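You operate a simulated robot arm through the tools that you are given. There is no shell and no other tool.

The job below is to be done with a simulated robot arm. You get a single attempt, and the scene is never put back.

## Task
Take the blue jar and put it on top of the orange empty tin. Take the toasting card and leave it on the blue stained liner. Open the deep drawer, fetch the green sachet from the dresser top and set it in the inside of the deep drawer, then shut the drawer. Put the sealed jar that expires last from the butcher block top on the top of the freezer lid. Take the sink plug and leave it on the blue dish. Put the full jam jar labelled "pear jam" from the butcher block top on top of the chutney jar there and the full jam jar labelled "damson jam" on the dresser top. The order is free. Set down upright: blue jar, sealed jar, sink plug, full jam jar.

It is judged by the outcome, as a careful person would: the job done as asked, and still so three seconds after it is handed in. It fails if anything else is knocked over, pushed out of place, dropped, spilled or broken. Lids that push on must go on centred and level and be pressed home; caps that screw on are set level and turned clockwise until they are tight.

## Robot
A 7-joint arm with a fingered hand on a trunk, on a base that drives. Base frame: it is fixed to the floor where the robot stands at the start and does not move with it; the origin is under the middle of the robot, x ahead of it, y to its left, z up. Readings come in mm, rad, newtons and seconds.
With the tool pointing down near the work surface it reaches from about 180 to 740 mm from the robot's upright axis, wherever it stands. Its first joint turns from -2.897 to 2.897 rad. Places, roughly: blue dish (19x15x3 cm) [-2000, 200, 900]; blue jar (7x7x10 cm) [-1500, 600, 900]; chutney jar [-1250, 250, 1000]; deep drawer [1600, 100, 600]; dresser top (22x82 cm) [1600, 140, 900]; empty tin [-1500, 250, 1000]; full jam jar [-1750, 250, 1000]; inside of the deep drawer [1700, 0, 500]; sachet [1500, 250, 1000]; sealed jar [-2250, 0, 1000]; sink plug (5x5x5 cm) [-2200, 100, 900]; stained liner (24x20x1 cm) [100, 1500, 900]; toasting card [500, 1750, 1000]; top of the freezer lid [-2300, -1900, 900]. Payload 4 kg.
The TCP is the grasp point between the finger pads, 28 mm short of the fingertips. In the tool frame z runs along the fingers and y along their closing line. Largest opening 168 mm; the body of the gripper starts 79 mm behind the TCP. The gripper is a hand of 4 fingers: y runs from the thumb to the fingers, the wrist lies at [0, 0, -249] in the tool frame, and closing takes about 1.5 s.
Orientation is that of the tool frame in the base frame, as a unit quaternion [w, x, y, z]. With the fingers straight down and closing along the base's y, the tool's x points along the base's -x, its y along +y and its z along -z.

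## Interface
- The arm moves only by the tool step_arm. Its argument "rows" is a list of rows, each a list of 6 numbers: the shift along the tool's x, y, z in mm, then the turn, a rotation vector about the tool's x, y, z in rad. In form: [[dx, dy, dz, ax, ay, az], ...]. A call has 1 to 20 rows; each row is the pose to reach, as a shift and turn from the pose commanded when the call began, along the tool's axes at that moment. "grip" is the closure in counts, from 0 (fully open) to 255 (shut), set as the call begins (left out, the last holds). A row lasts 0.2 s, in which the tool goes at most 50 mm and 0.15 rad; a call with a longer step from one row to the next is refused whole, and so is a gripper value outside its range. A pose out of reach is approached as far as the arm can. The call stops where the force on the tool passes 40 N (or 10 N more than at its start, if that is more) or the arm is blocked; 0.2 s more then pass. The fingers move at their own pace (about 153 mm/s each) and stop on an object; they squeeze with about 30 N. The grip force told is the motor's: it shows also when the fingers shut on nothing. Time passes only in rows, and 0.2 s behind the last, so rows that repeat a pose let the fingers close. It gives the time, the measured TCP pose, the force on the tool (base axes), the opening and the grip force at its end, in the units of the frame above (readings bear some noise), with the torque about the TCP (base axes, N m) and any sound that the robot's microphone picked up.
- Cameras (640 x 400 px; columns grow to the right, rows downward): "scene" is now at [24.1, 142.2, 1491.8]; the picture's right is [-0.25, -0.97, 0.00], its down [-0.57, 0.15, -0.81] and it looks along [0.78, -0.20, -0.59] (base axes); focal length 256 px, centre (320, 200). "wrist" rides on the gripper at [60, -60, -110] in the tool frame; the picture's right is [0.71, 0.71, 0.00], its down [-0.56, 0.56, -0.61] and it looks along [-0.43, 0.43, 0.79] (tool axes); focal length 265 px, centre (320, 200). There is no depth. A picture from a camera that has moved, and an enlarged one, comes with that camera's place and axes in the base frame and with its lens.
- grab_frame(camera): a new picture of that camera. It takes no simulated time.
- lift_body(by): slides the trunk up (or, below 0, down) by that many mm; the arm and the scene camera ride with it, the base frame stays. It gives what a move gives, with no picture.
- drive_base(legs): drives the robot by 1 to 6 legs, each [ahead, turn to the left] in mm and rad, along the robot's own axes; the way and the turn of a leg run together, so that a leg with both is an arc; at most 1500 mm and 3.142 rad a leg. The arm and the cameras ride along, it lands a little off, and it stops where it bumps. It gives what a move gives.
- set_fingers(finger1, finger2, finger3, thumb_bend): sets how far each is bent, from 0 (flat) to 100 (curled in); at 30 the hand is open as for a grip, at 70 the pads meet at the TCP. One left out holds its place. A second passes; each finger stops where it meets its share of the squeeze, and holds until it gets a number again. A gripper value or a shape takes the hand back. It gives what a move gives, with no picture; readings hold the bend of each and the force on the fingers (four entries, about 0 where the hand has none), thumb and palm.
- hand_shape(shape): the hand has 4 fingers and takes this shape, open, in about a second: jaw (thumb against the fingers, like two jaws); tri (thumb and two fingers); tip (a fingertip pinch); poke (one finger out to press); point (the index stretched); flat (the hand flat); cup (the hand cupped); fist (a fist). The gripper value then closes the fingers along that shape, each until it touches; the sizes above hold for jaw. It gives what a move gives, with no picture.
- pan_tilt(pan, tilt): turns the head with the scene camera to pan (to the left, within 2.705 rad either way) and tilt (down, from -0.506 to 1.204), counted from straight ahead of the robot. It gives what a move gives.
- inspect(camera, box): a new picture of the part [left, top, right, bottom] of that camera's present view, enlarged. It takes no simulated time.
- job_done(): hands the job in; it is judged then, once.

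Places have to be worked out from the pictures, the camera data and where the tool is seen. Open the gripper and draw the arm clear of the work before you hand the job in, unless the task says otherwise.

The tools are called by a JSON object that holds its "api" and its "payload". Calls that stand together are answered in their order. step_arm: Moves the arm, as the interface text tells. Its arguments: {"type":"object","properties":{"rows":{"type":"array"},"grip":{"type":"number"}},"required":["rows"]} The other tools are called the same way: lift_body (by) slides the trunk up or down; hand_shape (shape) gives the hand a shape; set_fingers (finger1, finger2, finger3, thumb_bend) moves the fingers one by one; drive_base (legs) drives the base; pan_tilt (pan, tilt) turns the head that bears the scene camera; grab_frame (camera) takes a picture; inspect (camera, box) takes an enlarged picture of a part of a camera's view; job_done () hands the job in.

At the start:

```text
clock: 0.0
ee_pos: [432.1, -150.4, 1133.9]
orientation: [0.0, 0.0, 1.0, 0.0]
ft_force: [0.5, -0.3, 0.7]
moment: [-0.03, -0.02, 0.0]
grip_width: 167.9
grasp_force: 0.1
shape: jaw
bend: [30.0, 30.0, 30.0, 30.0]
finger forces: [0.0, 0.0, 0.0, 0.0, 0.1, 0.0]
trunk travel left (down, up): [-500.0, 90.0]
robot x, y, heading: [-3.2, -3.6, -0.003]
head pan, tilt: [-0.255, 0.627]
```

scene: 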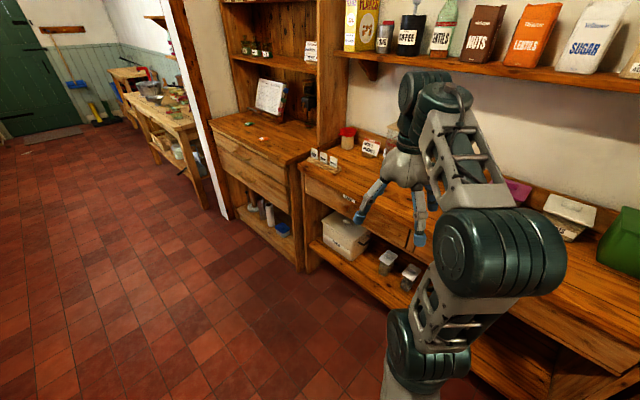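
wrist: 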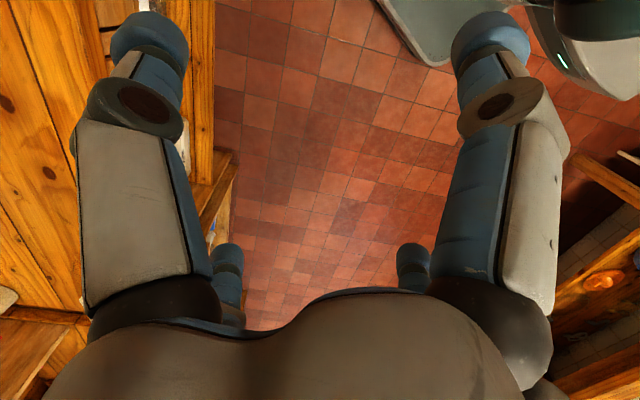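

I start by looking around with the head; the first picture shows the dresser ahead-left and a shelf bench ahead. I pan to see the rest of the room.

{"api": "pan_tilt", "payload": {"pan": 0.2, "tilt": 0.5}}

{"api": "grab_frame", "payload": {"camera": "scene"}}

{"api": "pan_tilt", "payload": {"pan": 1.3, "tilt": 0.5}}

{"api": "grab_frame", "payload": {"camera": "scene"}}

{"api": "pan_tilt", "payload": {"pan": 2.5, "tilt": 0.5}}

{"api": "grab_frame", "payload": {"camera": "scene"}}

{"api": "pan_tilt", "payload": {"pan": -2.5, "tilt": 0.5}}

{"api": "grab_frame", "payload": {"camera": "scene"}}

{"api": "pan_tilt", "payload": {"pan": -1.3, "tilt": 0.5}}

{"api": "grab_frame", "payload": {"camera": "scene"}}

```text
clock: 0.9
ee_pos: [432.5, -151.3, 1132.0]
orientation: [0.0, 0.001, 1.0, 0.0]
ft_force: [0.1, 0.2, -0.1]
moment: [-0.06, -0.02, 0.0]
grip_width: 168.0
grasp_force: 0.0
shape: jaw
bend: [30.0, 30.0, 30.0, 30.0]
finger forces: [0.0, 0.0, 0.1, 0.0, 0.1, 0.1]
trunk travel left (down, up): [-500.0, 90.0]
robot x, y, heading: [0.9, 1.1, 0.002]
head pan, tilt: [0.201, 0.499]
```

```text
taken
camera scene: at [28.6, 182.4, 1503.2], right [0.2, -0.98, 0.0], down [-0.47, -0.1, -0.88], along [0.86, 0.17, -0.48], focal length 256 px, centre (320, 200)
```

scene: 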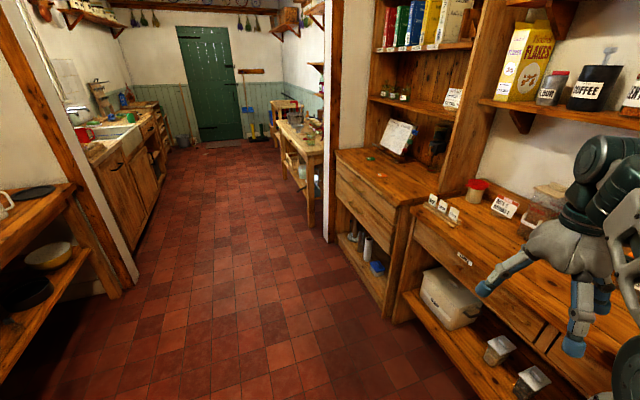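

```text
clock: 2.2
ee_pos: [431.3, -150.8, 1134.0]
orientation: [0.0, -0.001, 1.0, 0.0]
ft_force: [0.0, 0.3, -0.4]
moment: [-0.05, -0.04, -0.01]
grip_width: 167.8
grasp_force: 0.1
shape: jaw
bend: [30.0, 30.0, 30.0, 30.0]
finger forces: [0.0, 0.0, 0.1, 0.0, 0.0, 0.0]
trunk travel left (down, up): [-500.0, 90.0]
robot x, y, heading: [-0.9, 0.0, 0.001]
head pan, tilt: [1.3, 0.499]
```

```text
taken
camera scene: at [-36.2, 252.0, 1503.2], right [0.96, -0.27, 0.0], down [-0.13, -0.46, -0.88], along [0.24, 0.85, -0.48], focal length 256 px, centre (320, 200)
```

scene: 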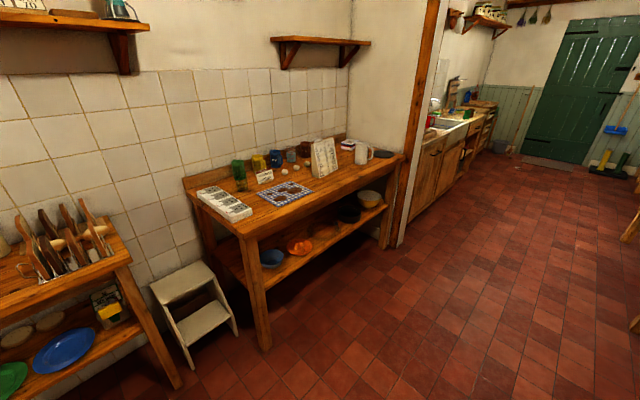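

```text
clock: 3.6
ee_pos: [432.2, -150.6, 1133.1]
orientation: [0.001, 0.0, 1.0, 0.0]
ft_force: [-0.1, -0.5, -1.2]
moment: [-0.01, 0.01, -0.01]
grip_width: 168.0
grasp_force: 0.0
shape: jaw
bend: [30.0, 30.0, 30.0, 30.0]
finger forces: [0.0, 0.0, 0.1, 0.1, 0.0, 0.0]
trunk travel left (down, up): [-500.0, 90.0]
robot x, y, heading: [-0.4, 0.1, 0.001]
head pan, tilt: [2.499, 0.499]
```

```text
taken
camera scene: at [-133.4, 218.9, 1503.2], right [0.6, 0.8, 0.0], down [0.38, -0.29, -0.88], along [-0.7, 0.53, -0.48], focal length 256 px, centre (320, 200)
```

scene: 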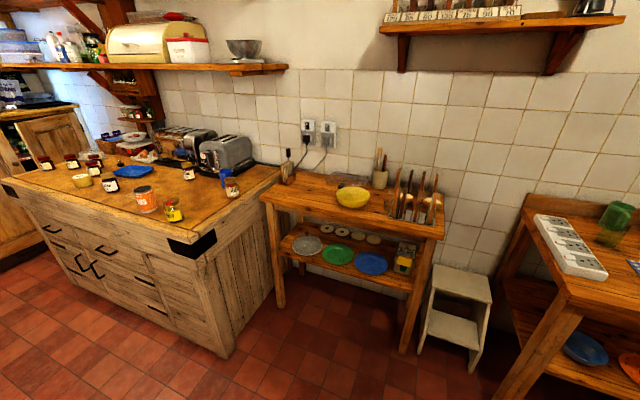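

```text
clock: 7.6
ee_pos: [431.3, -152.0, 1133.3]
orientation: [0.0, 0.0, 1.0, 0.0]
ft_force: [-0.7, -0.1, 0.0]
moment: [0.0, -0.01, 0.01]
grip_width: 167.8
grasp_force: 0.0
shape: jaw
bend: [30.0, 30.0, 30.0, 30.0]
finger forces: [0.1, 0.1, 0.0, 0.0, 0.0, 0.0]
trunk travel left (down, up): [-500.0, 90.0]
robot x, y, heading: [0.6, 1.9, 0.005]
head pan, tilt: [-2.499, 0.499]
```

```text
taken
camera scene: at [-133.4, 109.8, 1503.2], right [-0.6, 0.8, 0.0], down [0.38, 0.29, -0.88], along [-0.7, -0.53, -0.48], focal length 256 px, centre (320, 200)
```

scene: 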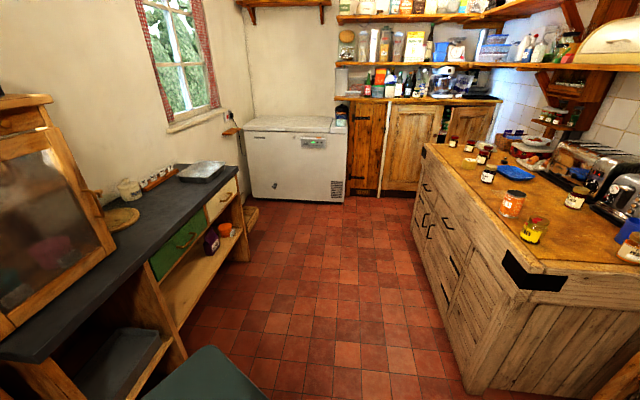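

```text
clock: 9.0
ee_pos: [430.7, -150.4, 1133.1]
orientation: [-0.001, 0.0, 1.0, 0.0]
ft_force: [0.2, -0.1, -0.2]
moment: [0.0, 0.0, 0.01]
grip_width: 168.0
grasp_force: 0.1
shape: jaw
bend: [30.0, 30.0, 30.0, 30.0]
finger forces: [0.0, 0.2, 0.0, 0.0, 0.0, 0.0]
trunk travel left (down, up): [-500.0, 90.0]
robot x, y, heading: [-1.6, -0.0, 0.002]
head pan, tilt: [-1.3, 0.499]
```

```text
taken
camera scene: at [-36.3, 76.6, 1503.2], right [-0.96, -0.27, 0.0], down [-0.13, 0.46, -0.88], along [0.23, -0.85, -0.48], focal length 256 px, centre (320, 200)
```

scene: 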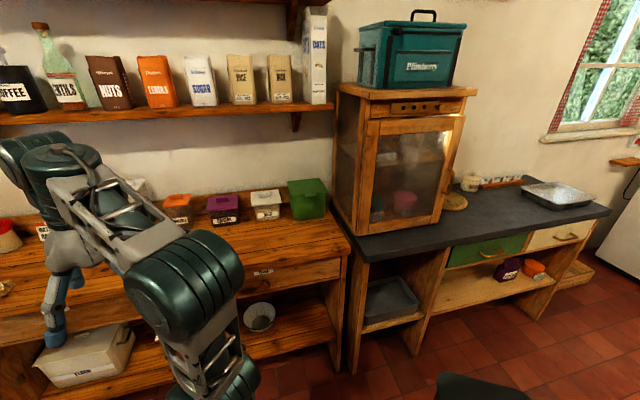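

The room is mapped: dresser ahead, liner table to the left, butcher block behind, freezer in the far back corner. I now enlarge the dresser and the butcher block views.

{"api": "pan_tilt", "payload": {"pan": 2.7, "tilt": 0.4}}

{"api": "inspect", "payload": {"camera": "scene", "box": [100, 130, 420, 330]}}

{"api": "inspect", "payload": {"camera": "scene", "box": [200, 130, 360, 230]}}

{"api": "pan_tilt", "payload": {"pan": -2.7, "tilt": 0.4}}

{"api": "inspect", "payload": {"camera": "scene", "box": [300, 100, 620, 300]}}

{"api": "pan_tilt", "payload": {"pan": 0.1, "tilt": 0.4}}

{"api": "inspect", "payload": {"camera": "scene", "box": [240, 100, 480, 250]}}

{"api": "pan_tilt", "payload": {"pan": 1.3, "tilt": 0.4}}

{"api": "inspect", "payload": {"camera": "scene", "box": [180, 120, 420, 270]}}

```text
clock: 12.2
ee_pos: [431.9, -150.4, 1132.8]
orientation: [0.001, 0.001, 1.0, 0.0]
ft_force: [-0.1, 0.3, 0.4]
moment: [0.01, 0.0, 0.0]
grip_width: 168.0
grasp_force: 0.1
shape: jaw
bend: [30.0, 30.0, 30.0, 30.0]
finger forces: [0.0, 0.1, 0.1, 0.0, 0.0, 0.1]
trunk travel left (down, up): [-500.0, 90.0]
robot x, y, heading: [1.0, 1.8, -0.001]
head pan, tilt: [2.7, 0.4]
```

```text
2.00 times, centred on (260, 230) of scene
camera zoom: at [-144.3, 203.9, 1512.3], right [0.43, 0.9, 0.0], down [0.35, -0.17, -0.92], along [-0.83, 0.39, -0.39], focal length 513 px, centre (440, 140)
```

zoom: 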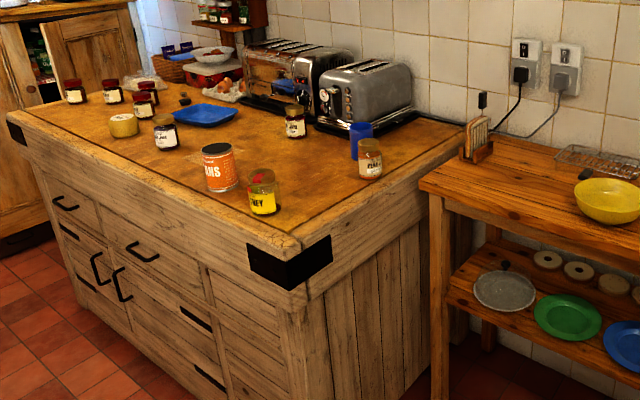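

```text
4.00 times, centred on (280, 180) of scene
camera zoom: at [-144.3, 203.9, 1512.3], right [0.43, 0.9, 0.0], down [0.35, -0.17, -0.92], along [-0.83, 0.39, -0.39], focal length 1026 px, centre (480, 280)
```

zoom: 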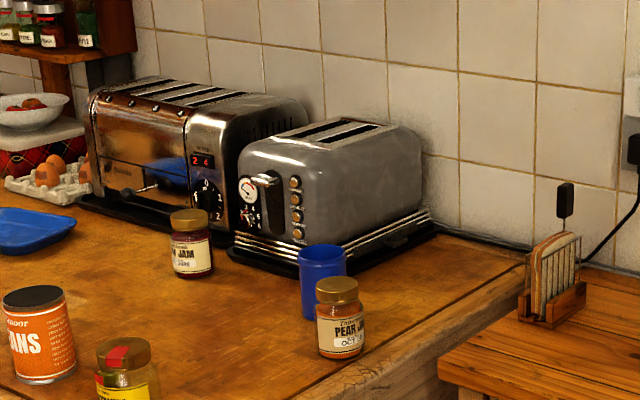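

```text
clock: 16.4
ee_pos: [432.3, -150.4, 1132.9]
orientation: [0.001, 0.0, 1.0, 0.001]
ft_force: [0.1, -0.4, -0.2]
moment: [0.0, -0.01, 0.0]
grip_width: 168.0
grasp_force: 0.0
shape: jaw
bend: [30.0, 30.0, 30.0, 30.0]
finger forces: [0.0, 0.0, 0.0, 0.1, 0.1, 0.1]
trunk travel left (down, up): [-500.0, 90.0]
robot x, y, heading: [-0.3, -1.3, 0.001]
head pan, tilt: [-2.7, 0.4]
```

```text
2.00 times, centred on (460, 200) of scene
camera zoom: at [-144.3, 124.7, 1512.3], right [-0.43, 0.9, 0.0], down [0.35, 0.17, -0.92], along [-0.83, -0.39, -0.39], focal length 513 px, centre (40, 200)
```

zoom: 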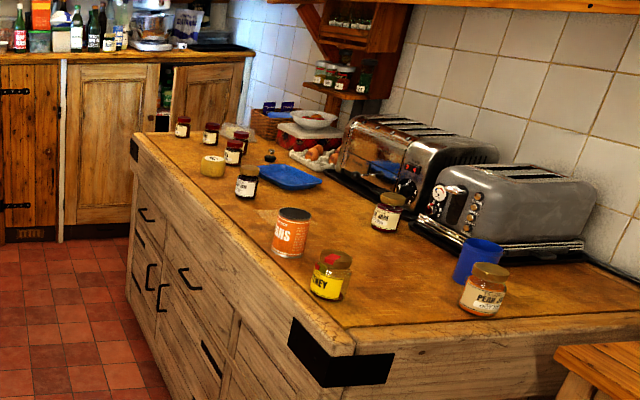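

```text
clock: 18.9
ee_pos: [431.7, -149.4, 1133.8]
orientation: [0.0, 0.0, 1.0, -0.001]
ft_force: [0.4, -0.1, 0.7]
moment: [0.01, -0.04, -0.03]
grip_width: 167.8
grasp_force: 0.1
shape: jaw
bend: [30.0, 30.0, 30.0, 30.0]
finger forces: [0.0, 0.1, 0.1, 0.0, 0.0, 0.0]
trunk travel left (down, up): [-500.0, 90.0]
robot x, y, heading: [0.8, 1.4, -0.0]
head pan, tilt: [0.099, 0.4]
```

```text
2.67 times, centred on (360, 175) of scene
camera zoom: at [31.6, 173.5, 1512.3], right [0.1, -1.0, 0.0], down [-0.39, -0.04, -0.92], along [0.92, 0.09, -0.39], focal length 684 px, centre (213, 267)
```

zoom: 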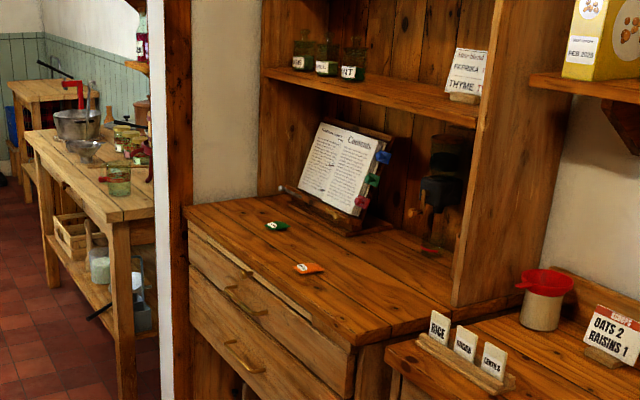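

```text
clock: 20.3
ee_pos: [431.9, -149.6, 1132.7]
orientation: [-0.001, 0.0, 1.0, 0.001]
ft_force: [0.6, -0.3, -0.1]
moment: [-0.05, -0.01, 0.02]
grip_width: 168.0
grasp_force: 0.0
shape: jaw
bend: [30.0, 30.0, 30.0, 30.0]
finger forces: [0.0, 0.1, 0.0, 0.1, 0.1, 0.0]
trunk travel left (down, up): [-500.0, 90.0]
robot x, y, heading: [0.4, 0.7, -0.007]
head pan, tilt: [1.3, 0.4]
```

```text
2.67 times, centred on (300, 195) of scene
camera zoom: at [-35.8, 253.6, 1512.3], right [0.96, -0.27, 0.0], down [-0.1, -0.37, -0.92], along [0.25, 0.89, -0.39], focal length 684 px, centre (373, 213)
```

zoom: 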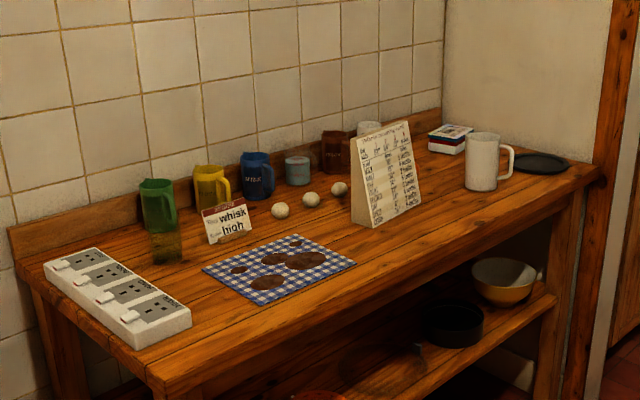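

The easel card and the small "whisk high" card both stand by the liner; I enlarge them, and the dresser items, to read them.

{"api": "inspect", "payload": {"camera": "scene", "box": [300, 155, 350, 205]}}

{"api": "inspect", "payload": {"camera": "scene", "box": [230, 180, 310, 230]}}

{"api": "pan_tilt", "payload": {"pan": 0.1, "tilt": 0.4}}

{"api": "inspect", "payload": {"camera": "scene", "box": [320, 160, 400, 210]}}

{"api": "inspect", "payload": {"camera": "scene", "box": [290, 170, 450, 270]}}

{"api": "pan_tilt", "payload": {"pan": 2.7, "tilt": 0.4}}

{"api": "inspect", "payload": {"camera": "scene", "box": [110, 160, 190, 210]}}

{"api": "inspect", "payload": {"camera": "scene", "box": [190, 180, 270, 230]}}

{"api": "inspect", "payload": {"camera": "scene", "box": [210, 170, 300, 225]}}

```text
8.00 times, centred on (325, 180) of scene
camera zoom: at [-35.8, 253.6, 1512.3], right [0.96, -0.27, 0.0], down [-0.1, -0.37, -0.92], along [0.25, 0.89, -0.39], focal length 2051 px, centre (280, 360)
```

zoom: 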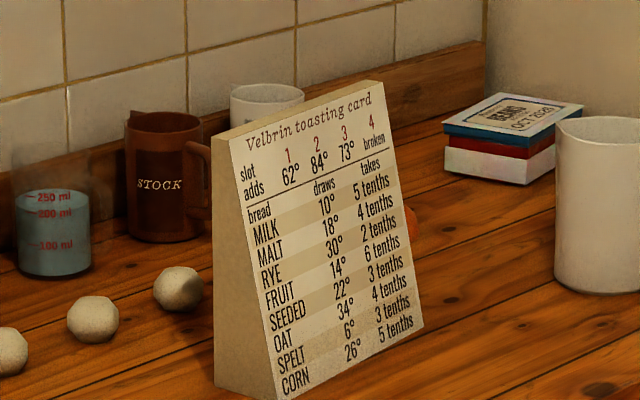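

```text
8.00 times, centred on (270, 205) of scene
camera zoom: at [-35.8, 253.6, 1512.3], right [0.96, -0.27, 0.0], down [-0.1, -0.37, -0.92], along [0.25, 0.89, -0.39], focal length 2051 px, centre (720, 160)
```

zoom: 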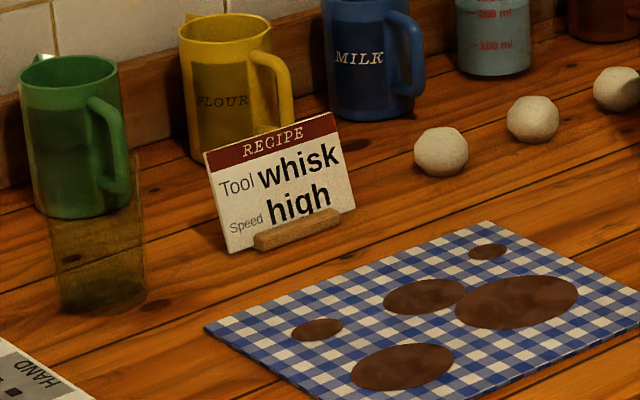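

```text
clock: 21.7
ee_pos: [431.4, -150.5, 1134.4]
orientation: [0.0, -0.001, 1.0, 0.0]
ft_force: [0.4, 0.6, 0.9]
moment: [-0.01, 0.01, 0.0]
grip_width: 167.8
grasp_force: 0.1
shape: jaw
bend: [30.0, 30.0, 30.0, 30.0]
finger forces: [0.0, 0.0, 0.1, 0.0, 0.0, 0.0]
trunk travel left (down, up): [-500.0, 90.0]
robot x, y, heading: [-3.4, -0.4, -0.002]
head pan, tilt: [0.099, 0.4]
```

```text
8.00 times, centred on (360, 185) of scene
camera zoom: at [31.6, 173.6, 1512.3], right [0.1, -0.99, 0.0], down [-0.39, -0.04, -0.92], along [0.92, 0.09, -0.39], focal length 2051 px, centre (0, 320)
```

zoom: 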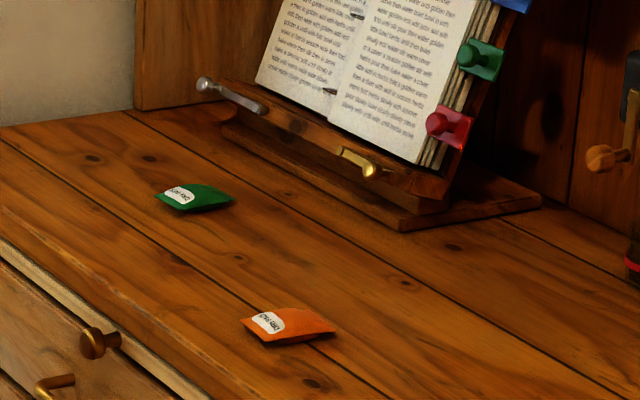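

```text
4.00 times, centred on (370, 220) of scene
camera zoom: at [31.6, 173.6, 1512.3], right [0.1, -0.99, 0.0], down [-0.39, -0.04, -0.92], along [0.92, 0.09, -0.39], focal length 1026 px, centre (120, 120)
```

zoom: 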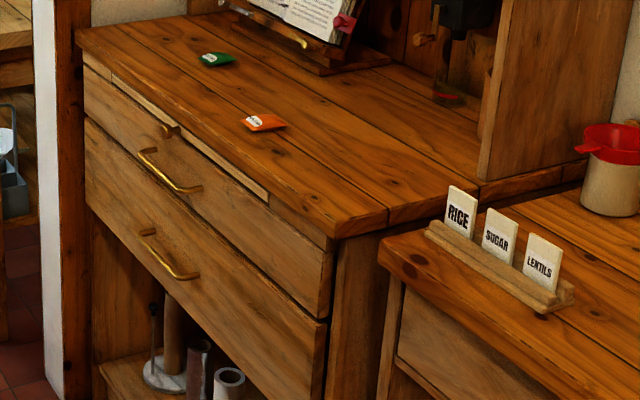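

```text
clock: 24.0
ee_pos: [431.8, -151.2, 1132.8]
orientation: [0.0, 0.0, 1.0, 0.0]
ft_force: [-0.6, -0.2, -1.1]
moment: [0.0, -0.01, -0.03]
grip_width: 167.8
grasp_force: 0.0
shape: jaw
bend: [30.0, 30.0, 30.0, 30.0]
finger forces: [0.0, 0.0, 0.1, 0.0, 0.0, 0.0]
trunk travel left (down, up): [-500.0, 90.0]
robot x, y, heading: [2.3, 1.3, 0.004]
head pan, tilt: [2.7, 0.4]
```

```text
8.00 times, centred on (150, 185) of scene
camera zoom: at [-144.3, 203.9, 1512.3], right [0.43, 0.9, 0.0], down [0.35, -0.17, -0.92], along [-0.83, 0.39, -0.39], focal length 2051 px, centre (1680, 320)
```

zoom: 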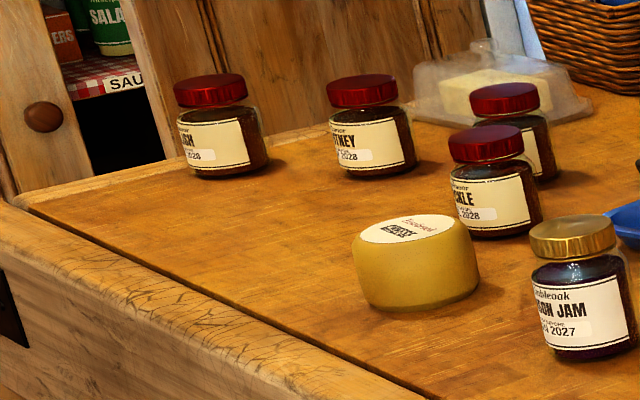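

```text
8.00 times, centred on (230, 205) of scene
camera zoom: at [-144.3, 203.9, 1512.3], right [0.43, 0.9, 0.0], down [0.35, -0.17, -0.92], along [-0.83, 0.39, -0.39], focal length 2051 px, centre (1040, 160)
```

zoom: 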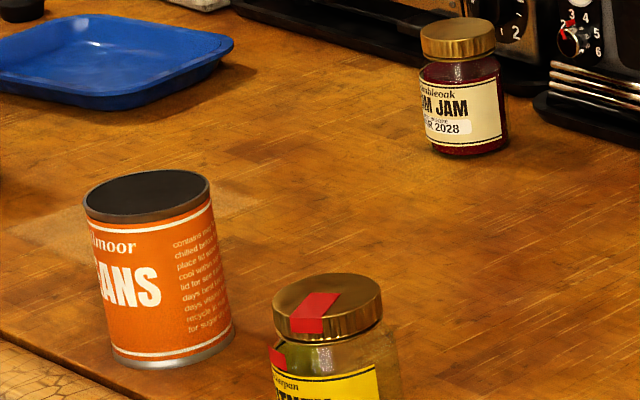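

```text
7.11 times, centred on (255, 198) of scene
camera zoom: at [-144.3, 203.9, 1512.3], right [0.43, 0.9, 0.0], down [0.35, -0.17, -0.92], along [-0.83, 0.39, -0.39], focal length 1823 px, centre (782, 218)
```

zoom: 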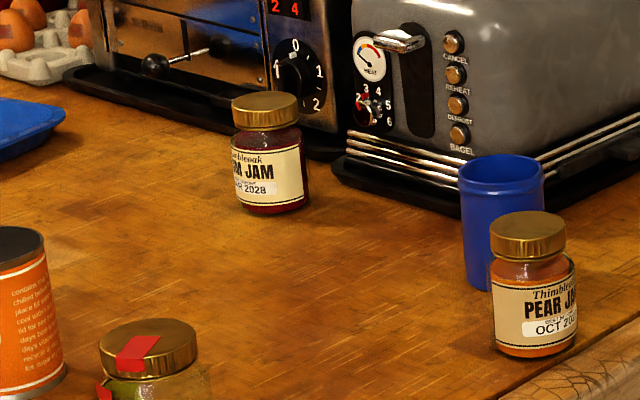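

Labels read well under zoom: tin, chutney jar (red tape), pear jam, another "…M JAM", damson jam, and four red-lidded sealed jars. I look down at my own base to learn its footprint, and around the floor.

{"api": "pan_tilt", "payload": {"pan": 2.5, "tilt": 1.2}}

{"api": "grab_frame", "payload": {"camera": "scene"}}

{"api": "pan_tilt", "payload": {"pan": 1.2, "tilt": 1.2}}

{"api": "grab_frame", "payload": {"camera": "scene"}}

{"api": "pan_tilt", "payload": {"pan": -1.0, "tilt": 1.2}}

{"api": "grab_frame", "payload": {"camera": "scene"}}

{"api": "pan_tilt", "payload": {"pan": -2.5, "tilt": 1.2}}

{"api": "grab_frame", "payload": {"camera": "scene"}}

```text
clock: 25.2
ee_pos: [431.8, -149.5, 1133.1]
orientation: [0.0, 0.0, 1.0, -0.001]
ft_force: [0.5, -0.1, -0.3]
moment: [0.03, 0.02, -0.01]
grip_width: 168.1
grasp_force: 0.0
shape: jaw
bend: [30.0, 30.0, 30.0, 30.0]
finger forces: [0.0, 0.1, 0.0, 0.0, 0.1, 0.0]
trunk travel left (down, up): [-500.0, 90.0]
robot x, y, heading: [1.2, -1.9, 0.002]
head pan, tilt: [2.499, 1.201]
```

```text
taken
camera scene: at [-105.4, 197.8, 1449.6], right [0.6, 0.8, 0.0], down [0.75, -0.56, -0.36], along [-0.29, 0.22, -0.93], focal length 256 px, centre (320, 200)
```

scene: 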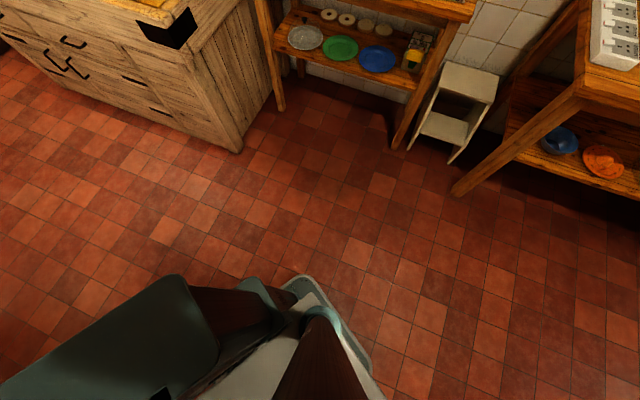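

```text
clock: 26.6
ee_pos: [431.8, -150.8, 1133.2]
orientation: [0.0, 0.0, 1.0, 0.0]
ft_force: [0.7, -1.1, -0.5]
moment: [-0.03, -0.03, -0.02]
grip_width: 167.8
grasp_force: 0.1
shape: jaw
bend: [30.0, 30.0, 30.0, 30.0]
finger forces: [0.0, 0.0, 0.0, 0.1, 0.0, 0.0]
trunk travel left (down, up): [-500.0, 90.0]
robot x, y, heading: [0.0, -1.9, -0.0]
head pan, tilt: [1.201, 1.201]
```

```text
taken
camera scene: at [-40.4, 216.4, 1449.5], right [0.93, -0.36, 0.0], down [-0.34, -0.87, -0.36], along [0.13, 0.34, -0.93], focal length 256 px, centre (320, 200)
```

scene: 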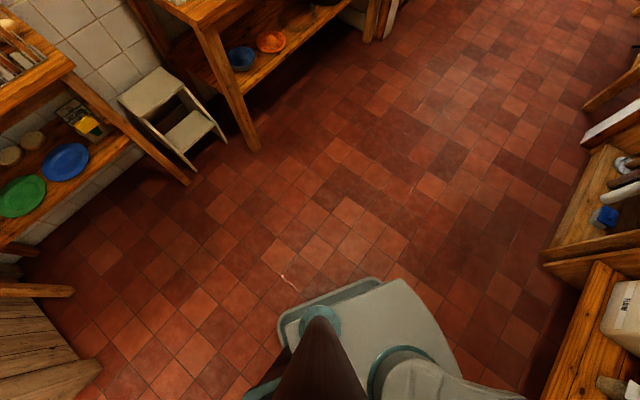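

```text
clock: 28.7
ee_pos: [431.9, -149.6, 1133.7]
orientation: [-0.001, 0.0, 1.0, 0.0]
ft_force: [0.0, -0.2, -0.7]
moment: [-0.01, 0.01, 0.01]
grip_width: 168.0
grasp_force: 0.1
shape: jaw
bend: [30.0, 30.0, 30.0, 30.0]
finger forces: [0.0, 0.0, 0.0, 0.1, 0.0, 0.0]
trunk travel left (down, up): [-500.0, 90.0]
robot x, y, heading: [0.7, 0.2, 0.003]
head pan, tilt: [-1.0, 1.201]
```

```text
taken
camera scene: at [-30.3, 117.3, 1449.5], right [-0.84, -0.54, 0.0], down [-0.5, 0.78, -0.36], along [0.2, -0.3, -0.93], focal length 256 px, centre (320, 200)
```

scene: 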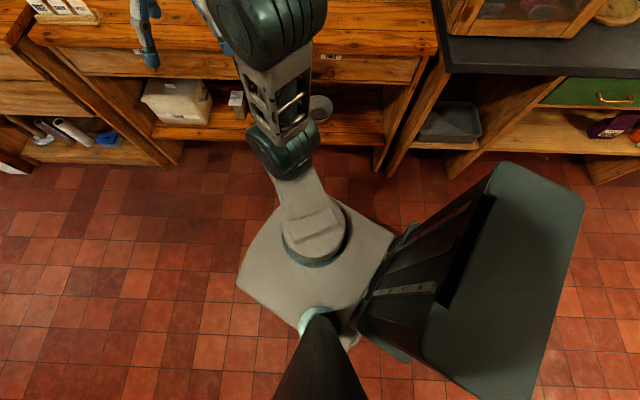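

```text
clock: 30.3
ee_pos: [431.1, -150.3, 1132.4]
orientation: [0.0, -0.001, 1.0, -0.001]
ft_force: [0.2, -0.8, -0.5]
moment: [0.01, 0.01, 0.0]
grip_width: 168.0
grasp_force: 0.1
shape: jaw
bend: [30.0, 30.0, 30.0, 30.0]
finger forces: [0.0, 0.1, 0.0, 0.0, 0.0, 0.0]
trunk travel left (down, up): [-500.0, 90.0]
robot x, y, heading: [-0.2, 1.3, -0.004]
head pan, tilt: [-2.499, 1.201]
```

```text
taken
camera scene: at [-105.3, 130.8, 1449.5], right [-0.6, 0.8, 0.0], down [0.75, 0.56, -0.36], along [-0.29, -0.22, -0.93], focal length 256 px, centre (320, 200)
```

scene: 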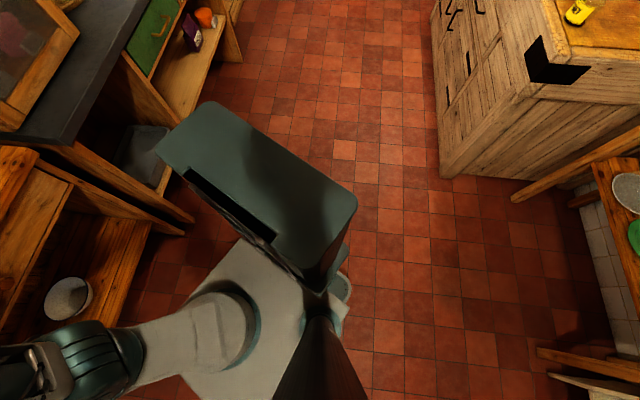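

The room axes are turned about 31° from the base frame; the block's front edge runs about (0.85, 0.52) through (-1046, 312). I back up to stand in front of the block's near end and turn to face it.

{"api": "drive_base", "payload": {"legs": [[0, 0.08], [-1042, 0], [0, 2.039]]}}

{"api": "pan_tilt", "payload": {"pan": 0.0, "tilt": 0.75}}

{"api": "grab_frame", "payload": {"camera": "scene"}}

```text
clock: 41.2
ee_pos: [-1151.5, 376.0, 1133.4]
orientation: [0.0, 0.877, -0.48, 0.0]
ft_force: [-0.2, 0.0, -1.3]
moment: [0.0, 0.02, 0.0]
grip_width: 168.0
grasp_force: 0.1
shape: jaw
bend: [30.0, 30.0, 30.0, 30.0]
finger forces: [0.1, 0.1, 0.1, 0.0, 0.0, 0.1]
trunk travel left (down, up): [-500.0, 90.0]
robot x, y, heading: [-1052.3, -67.1, 2.136]
head pan, tilt: [-2.499, 1.201]
```

```text
clock: 43.4
ee_pos: [-1153.1, 375.3, 1134.1]
orientation: [0.0, 0.877, -0.48, 0.0]
ft_force: [0.2, 0.7, 0.0]
moment: [0.01, 0.03, 0.02]
grip_width: 168.1
grasp_force: 0.0
shape: jaw
bend: [30.0, 30.0, 30.0, 30.0]
finger forces: [0.0, 0.0, 0.1, 0.0, 0.0, 0.0]
trunk travel left (down, up): [-500.0, 90.0]
robot x, y, heading: [-1048.5, -70.7, 2.142]
head pan, tilt: [0.0, 0.75]
```

```text
taken
camera scene: at [-1196.9, -135.3, 1481.2], right [0.84, 0.54, 0.0], down [0.37, -0.58, -0.73], along [-0.39, 0.62, -0.68], focal length 256 px, centre (320, 200)
```

scene: 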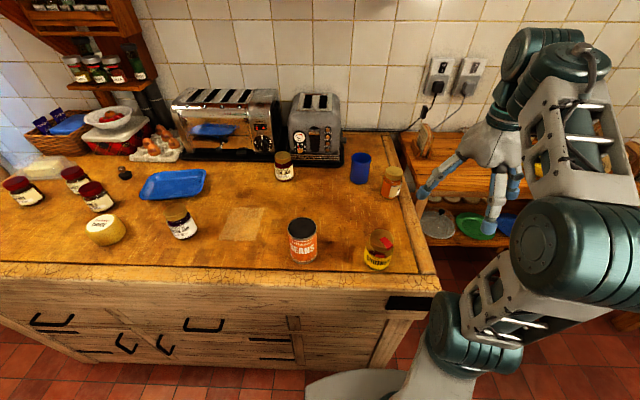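

I'm about 340 mm from the block's front edge, facing it nearly square. Before going closer I look straight down at the base front and the gap, and zoom on the block items.

{"api": "inspect", "payload": {"camera": "scene", "box": [0, 150, 240, 300]}}

{"api": "inspect", "payload": {"camera": "scene", "box": [240, 130, 440, 280]}}

{"api": "pan_tilt", "payload": {"pan": -0.3, "tilt": 1.2}}

{"api": "grab_frame", "payload": {"camera": "scene"}}

```text
2.67 times, centred on (120, 225) of scene
camera zoom: at [-1196.9, -135.3, 1481.2], right [0.84, 0.54, 0.0], down [0.37, -0.58, -0.73], along [-0.39, 0.62, -0.68], focal length 684 px, centre (853, 133)
```

zoom: 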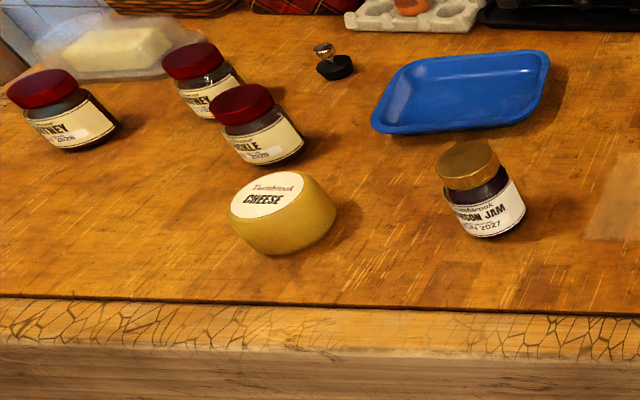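

```text
2.67 times, centred on (340, 205) of scene
camera zoom: at [-1196.9, -135.3, 1481.2], right [0.84, 0.54, 0.0], down [0.37, -0.58, -0.73], along [-0.39, 0.62, -0.68], focal length 684 px, centre (267, 187)
```

zoom: 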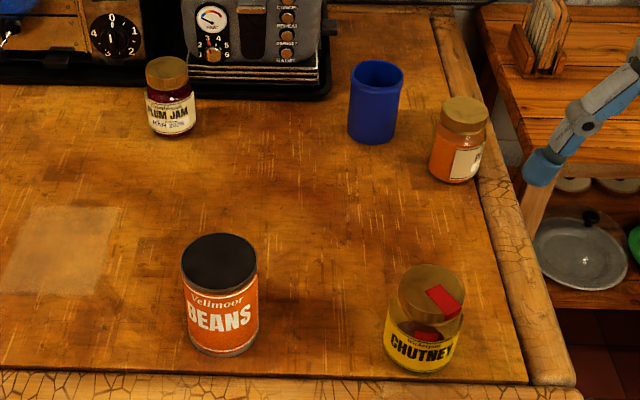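

```text
clock: 44.3
ee_pos: [-1152.7, 376.6, 1133.4]
orientation: [0.0, 0.877, -0.48, 0.0]
ft_force: [0.2, 0.4, -0.1]
moment: [0.0, -0.02, -0.02]
grip_width: 167.9
grasp_force: 0.0
shape: jaw
bend: [30.0, 30.0, 30.0, 30.0]
finger forces: [0.0, 0.0, 0.1, 0.0, 0.0, 0.1]
trunk travel left (down, up): [-500.0, 90.0]
robot x, y, heading: [-1047.4, -70.0, 2.14]
head pan, tilt: [-0.3, 1.201]
```

```text
taken
camera scene: at [-1167.2, -151.2, 1449.5], right [0.96, 0.27, 0.0], down [0.25, -0.9, -0.36], along [-0.1, 0.35, -0.93], focal length 256 px, centre (320, 200)
```

scene: 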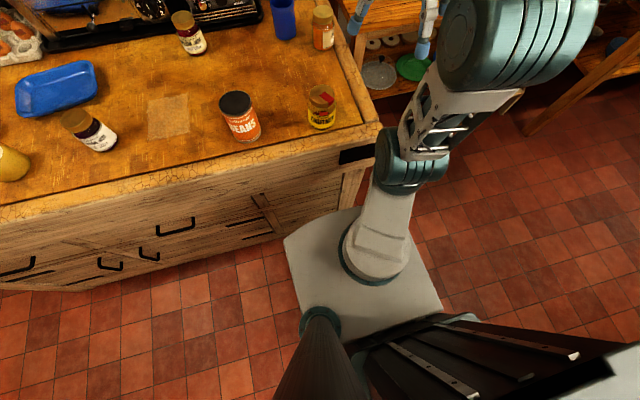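

Tin, chutney jar, pear jam and blue jar all lie in front within reach once I move closer; the plate front is ~190 mm ahead of my axis, the edge ~340 mm. I drive 85 mm forward.

{"api": "drive_base", "payload": {"legs": [[85, 0]]}}

{"api": "pan_tilt", "payload": {"pan": -0.2, "tilt": 0.9}}

{"api": "grab_frame", "payload": {"camera": "scene"}}

{"api": "grab_frame", "payload": {"camera": "wrist"}}

```text
clock: 45.4
ee_pos: [-1198.8, 447.5, 1133.3]
orientation: [0.0, 0.877, -0.48, -0.001]
ft_force: [0.9, -0.7, -0.3]
moment: [-0.04, -0.02, -0.02]
grip_width: 167.9
grasp_force: 0.1
shape: jaw
bend: [30.0, 30.0, 30.0, 30.0]
finger forces: [0.0, 0.0, 0.1, 0.0, 0.1, 0.0]
trunk travel left (down, up): [-500.0, 90.0]
robot x, y, heading: [-1091.6, 3.7, 2.139]
head pan, tilt: [-0.3, 1.201]
```

```text
clock: 46.2
ee_pos: [-1197.3, 447.4, 1134.0]
orientation: [-0.001, 0.877, -0.48, 0.0]
ft_force: [-0.8, 0.6, 0.5]
moment: [-0.03, 0.01, -0.02]
grip_width: 167.9
grasp_force: 0.1
shape: jaw
bend: [30.0, 30.0, 30.0, 30.0]
finger forces: [0.0, 0.0, 0.0, 0.0, 0.1, 0.0]
trunk travel left (down, up): [-500.0, 90.0]
robot x, y, heading: [-1089.1, 2.4, 2.14]
head pan, tilt: [-0.201, 0.901]
```

```text
taken
camera scene: at [-1224.8, -63.9, 1469.3], right [0.93, 0.36, 0.0], down [0.28, -0.73, -0.62], along [-0.22, 0.58, -0.78], focal length 256 px, centre (320, 200)
```

scene: 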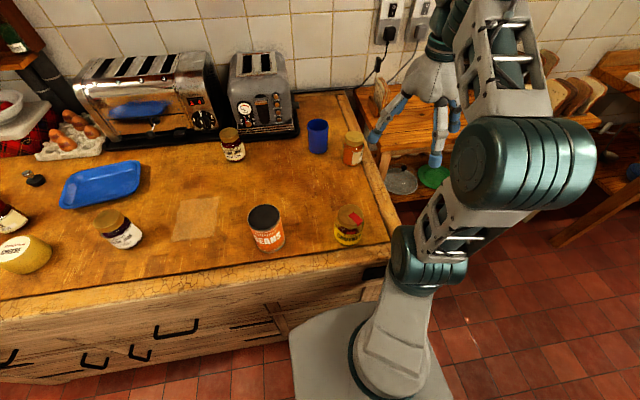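

```text
taken
camera wrist: at [-1114.6, 429.3, 1242.5], right [-0.21, -0.98, 0.0], down [-0.77, 0.17, 0.61], along [-0.6, 0.13, -0.79], focal length 265 px, centre (320, 200)
```

wrist: 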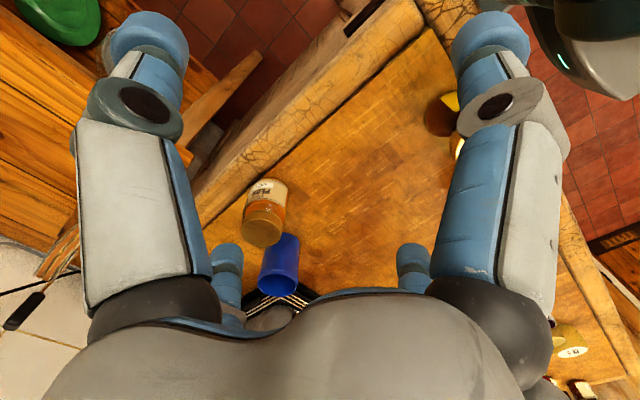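

The wrist view suggests fingers spread around the palm; I zoom on the hand in the scene camera to see how fingers and thumb are arranged.

{"api": "inspect", "payload": {"camera": "scene", "box": [350, 20, 510, 200]}}

{"api": "inspect", "payload": {"camera": "scene", "box": [230, 190, 380, 270]}}

```text
2.22 times, centred on (430, 110) of scene
camera zoom: at [-1224.8, -63.9, 1469.3], right [0.93, 0.36, 0.0], down [0.28, -0.73, -0.62], along [-0.22, 0.58, -0.78], focal length 570 px, centre (76, 400)
```

zoom: 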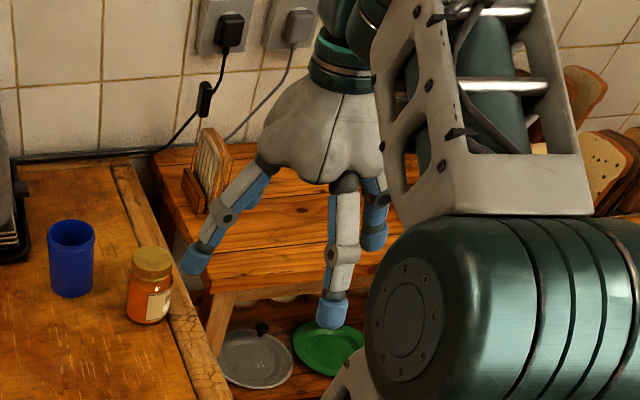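

```text
4.27 times, centred on (305, 230) of scene
camera zoom: at [-1224.8, -63.9, 1469.3], right [0.93, 0.36, 0.0], down [0.28, -0.73, -0.62], along [-0.22, 0.58, -0.78], focal length 1094 px, centre (384, 72)
```

zoom: 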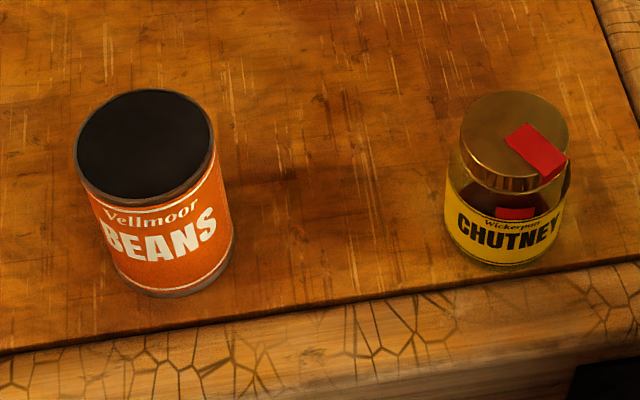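

Triangulating two views puts the blue jar's top centre at about (-1483, 587, 973), so the block top is near z≈875. I move the hand above it to check with the wrist camera.

{"api": "step_arm", "payload": {"rows": [[-39, 24, 8, 0, 0, 0], [-77, 47, 17, 0, 0, 0], [-116, 71, 25, 0, 0, 0], [-155, 94, 33, 0, 0, 0], [-194, 118, 41, 0, 0, 0], [-232, 141, 50, 0, 0, 0], [-271, 165, 58, 0, 0, 0], [-271, 165, 58, 0, 0, 0]], "grip": 60}}

{"api": "grab_frame", "payload": {"camera": "wrist"}}

{"api": "grab_frame", "payload": {"camera": "scene"}}

```text
clock: 48.0
ee_pos: [-1463.2, 575.3, 1079.6]
orientation: [0.001, 0.878, -0.48, 0.001]
ft_force: [-1.0, 0.7, 0.7]
moment: [0.0, -0.06, 0.04]
grip_width: 128.8
grasp_force: 0.0
shape: jaw
bend: [23.0, 23.0, 23.0, 23.0]
finger forces: [0.1, 0.0, 0.0, 0.0, 0.1, 0.0]
out of reach, approached as far as the arm can: row 7, 8
trunk travel left (down, up): [-500.0, 90.0]
robot x, y, heading: [-1093.5, 4.3, 2.133]
head pan, tilt: [-0.201, 0.901]
```

```text
taken
camera wrist: at [-1380.4, 557.6, 1188.3], right [-0.21, -0.98, 0.0], down [-0.77, 0.17, 0.61], along [-0.6, 0.13, -0.79], focal length 265 px, centre (320, 200)
```

wrist: 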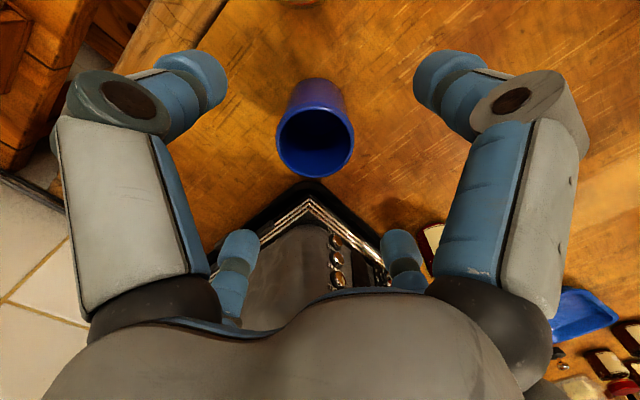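

```text
taken
camera scene: at [-1226.1, -63.5, 1469.1], right [0.93, 0.36, 0.0], down [0.28, -0.73, -0.62], along [-0.22, 0.58, -0.78], focal length 256 px, centre (320, 200)
```

scene: 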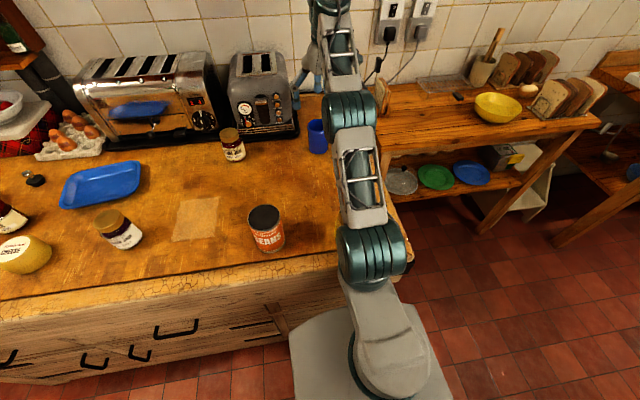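

The wrist view agrees: jar centre about (-1481, 585). The arm was at its limit at that height, so I raise the trunk 60 mm before lining up.

{"api": "lift_body", "payload": {"by": 60}}

{"api": "step_arm", "payload": {"rows": [[-18, 10, 30, 0, 0, 0], [-18, 10, 70, 0, 0, 0], [-18, 10, 70, 0, 0, 0]]}}

{"api": "grab_frame", "payload": {"camera": "wrist"}}

```text
clock: 49.0
ee_pos: [-1463.4, 576.8, 1139.6]
orientation: [0.001, 0.878, -0.48, 0.0]
ft_force: [1.0, -0.4, 0.1]
moment: [0.01, 0.03, 0.03]
grip_width: 128.7
grasp_force: 0.0
shape: jaw
bend: [23.0, 23.0, 23.0, 23.0]
finger forces: [0.0, 0.1, 0.0, 0.1, 0.1, 0.0]
trunk travel left (down, up): [-560.0, 30.0]
robot x, y, heading: [-1092.0, 2.4, 2.14]
head pan, tilt: [-0.201, 0.901]
```

```text
clock: 49.8
ee_pos: [-1480.9, 587.9, 1070.5]
orientation: [0.0, 0.877, -0.481, 0.0]
ft_force: [0.3, -0.3, -0.1]
moment: [0.01, 0.01, 0.01]
grip_width: 128.8
grasp_force: 0.0
shape: jaw
bend: [23.0, 23.0, 23.0, 23.0]
finger forces: [0.0, 0.0, 0.0, 0.0, 0.1, 0.0]
trunk travel left (down, up): [-560.0, 30.0]
robot x, y, heading: [-1091.9, 4.6, 2.142]
head pan, tilt: [-0.201, 0.901]
```

```text
taken
camera wrist: at [-1397.0, 569.6, 1179.5], right [-0.21, -0.98, 0.0], down [-0.77, 0.17, 0.62], along [-0.6, 0.13, -0.79], focal length 265 px, centre (320, 200)
```

wrist: 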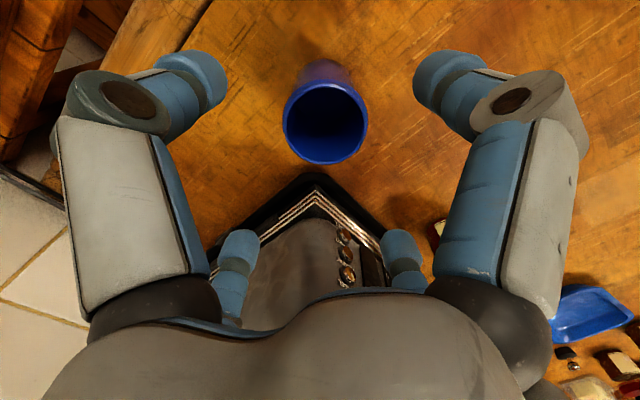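

The rim centre sits within ~6 mm of the tool axis. I shift slightly back and descend to about mid-jar height.

{"api": "step_arm", "payload": {"rows": [[4, 0, 30, 0, 0, 0], [4, 0, 70, 0, 0, 0], [4, 0, 105, 0, 0, 0], [4, 0, 130, 0, 0, 0], [4, 0, 145, 0, 0, 0], [4, 0, 145, 0, 0, 0]]}}

{"api": "grab_frame", "payload": {"camera": "wrist"}}

{"api": "inspect", "payload": {"camera": "scene", "box": [250, 60, 410, 160]}}

```text
clock: 51.2
ee_pos: [-1479.0, 584.4, 924.0]
orientation: [0.0, 0.878, -0.479, 0.0]
ft_force: [0.7, 0.0, 0.2]
moment: [-0.01, 0.01, -0.03]
grip_width: 128.5
grasp_force: 0.1
shape: jaw
bend: [23.0, 23.0, 23.0, 23.0]
finger forces: [0.0, 0.0, 0.0, 0.0, 0.0, 0.0]
trunk travel left (down, up): [-560.0, 30.0]
robot x, y, heading: [-1092.2, 3.7, 2.142]
head pan, tilt: [-0.201, 0.901]
```

```text
taken
camera wrist: at [-1395.4, 565.5, 1034.3], right [-0.21, -0.98, 0.0], down [-0.77, 0.17, 0.61], along [-0.6, 0.13, -0.79], focal length 265 px, centre (320, 200)
```

wrist: 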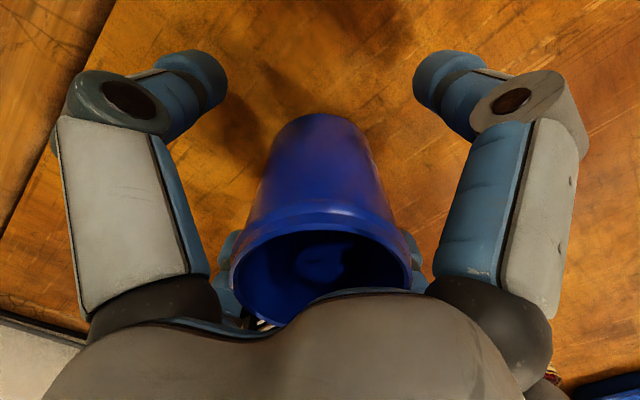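

```text
4.00 times, centred on (330, 110) of scene
camera zoom: at [-1225.0, -63.8, 1529.3], right [0.93, 0.36, 0.0], down [0.28, -0.73, -0.62], along [-0.22, 0.58, -0.78], focal length 1026 px, centre (280, 560)
```

zoom: 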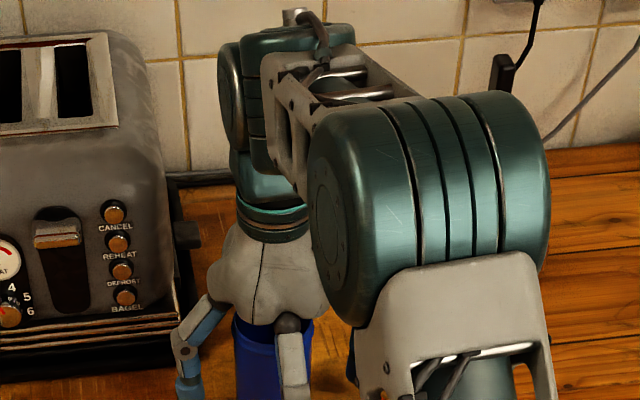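

The jar is centred between the fingers with the palm clear above the rim. I close the grip.

{"api": "step_arm", "payload": {"rows": [[0, 0, 0, 0, 0, 0], [0, 0, 0, 0, 0, 0], [0, 0, 0, 0, 0, 0], [0, 0, 0, 0, 0, 0], [0, 0, 0, 0, 0, 0], [0, 0, 0, 0, 0, 0], [0, 0, 0, 0, 0, 0], [0, 0, 0, 0, 0, 0]], "grip": 255}}

{"api": "grab_frame", "payload": {"camera": "wrist"}}

```text
clock: 53.0
ee_pos: [-1478.7, 583.2, 924.9]
orientation: [0.0, 0.878, -0.479, 0.0]
ft_force: [0.6, -0.6, 0.6]
moment: [0.01, 0.01, -0.01]
grip_width: 55.9
grasp_force: 30.0
shape: jaw
bend: [79.0, 79.0, 79.0, 45.0]
finger forces: [26.8, 26.4, 26.7, 0.0, 26.5, 0.1]
trunk travel left (down, up): [-560.0, 30.0]
robot x, y, heading: [-1094.5, 2.5, 2.146]
head pan, tilt: [-0.201, 0.901]
```

```text
taken
camera wrist: at [-1395.4, 565.6, 1034.4], right [-0.21, -0.98, 0.0], down [-0.77, 0.17, 0.61], along [-0.6, 0.13, -0.79], focal length 265 px, centre (320, 200)
```

wrist: 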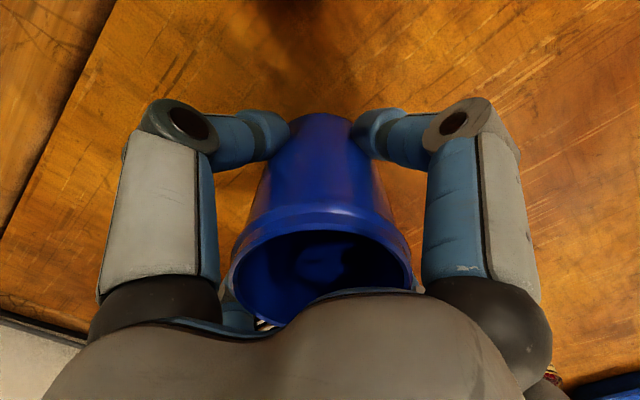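

The jar is held (26 N on each finger). Before lifting it across, I zoom on the tin's top to see whether it is open.

{"api": "inspect", "payload": {"camera": "scene", "box": [235, 185, 295, 235]}}

{"api": "step_arm", "payload": {"rows": [[0, 0, -20, 0, 0, 0], [0, 0, -60, 0, 0, 0], [0, 0, -105, 0, 0, 0], [0, 0, -150, 0, 0, 0], [0, 0, -180, 0, 0, 0], [0, 0, -180, 0, 0, 0]]}}

{"api": "grab_frame", "payload": {"camera": "scene"}}

```text
8.00 times, centred on (265, 210) of scene
camera zoom: at [-1225.0, -63.7, 1529.3], right [0.93, 0.36, 0.0], down [0.28, -0.73, -0.62], along [-0.22, 0.58, -0.78], focal length 2051 px, centre (760, 120)
```

zoom: 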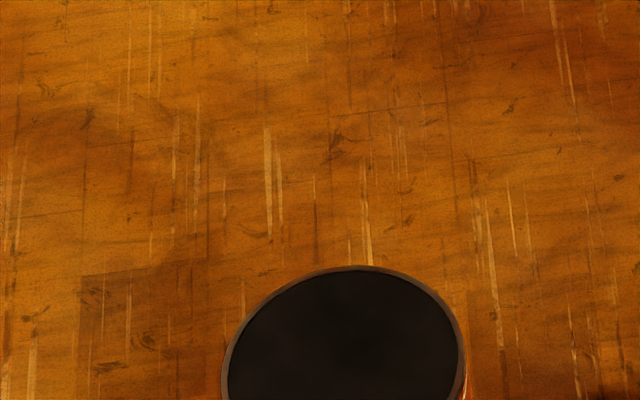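

```text
clock: 54.4
ee_pos: [-1477.4, 583.5, 1103.2]
orientation: [0.0, 0.877, -0.481, 0.0]
ft_force: [0.0, 1.0, -1.1]
moment: [-0.03, -0.01, 0.01]
grip_width: 56.4
grasp_force: 30.0
shape: jaw
bend: [79.0, 79.0, 79.0, 45.0]
finger forces: [26.8, 26.3, 26.8, 0.0, 26.3, 0.0]
trunk travel left (down, up): [-560.0, 30.0]
robot x, y, heading: [-1094.8, -1.8, 2.142]
head pan, tilt: [-0.201, 0.901]
```

```text
taken
camera scene: at [-1225.0, -63.7, 1529.3], right [0.93, 0.36, 0.0], down [0.28, -0.73, -0.62], along [-0.22, 0.58, -0.78], focal length 256 px, centre (320, 200)
```

scene: 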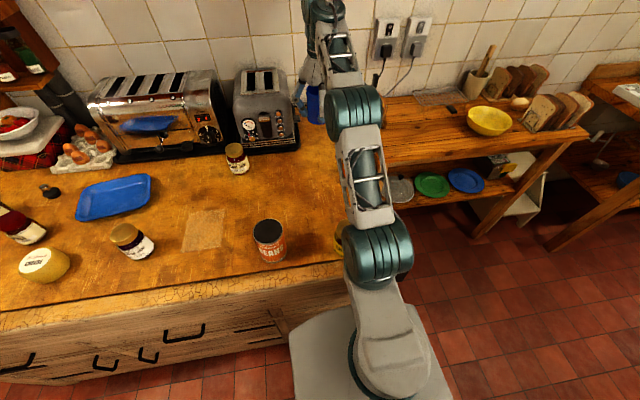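

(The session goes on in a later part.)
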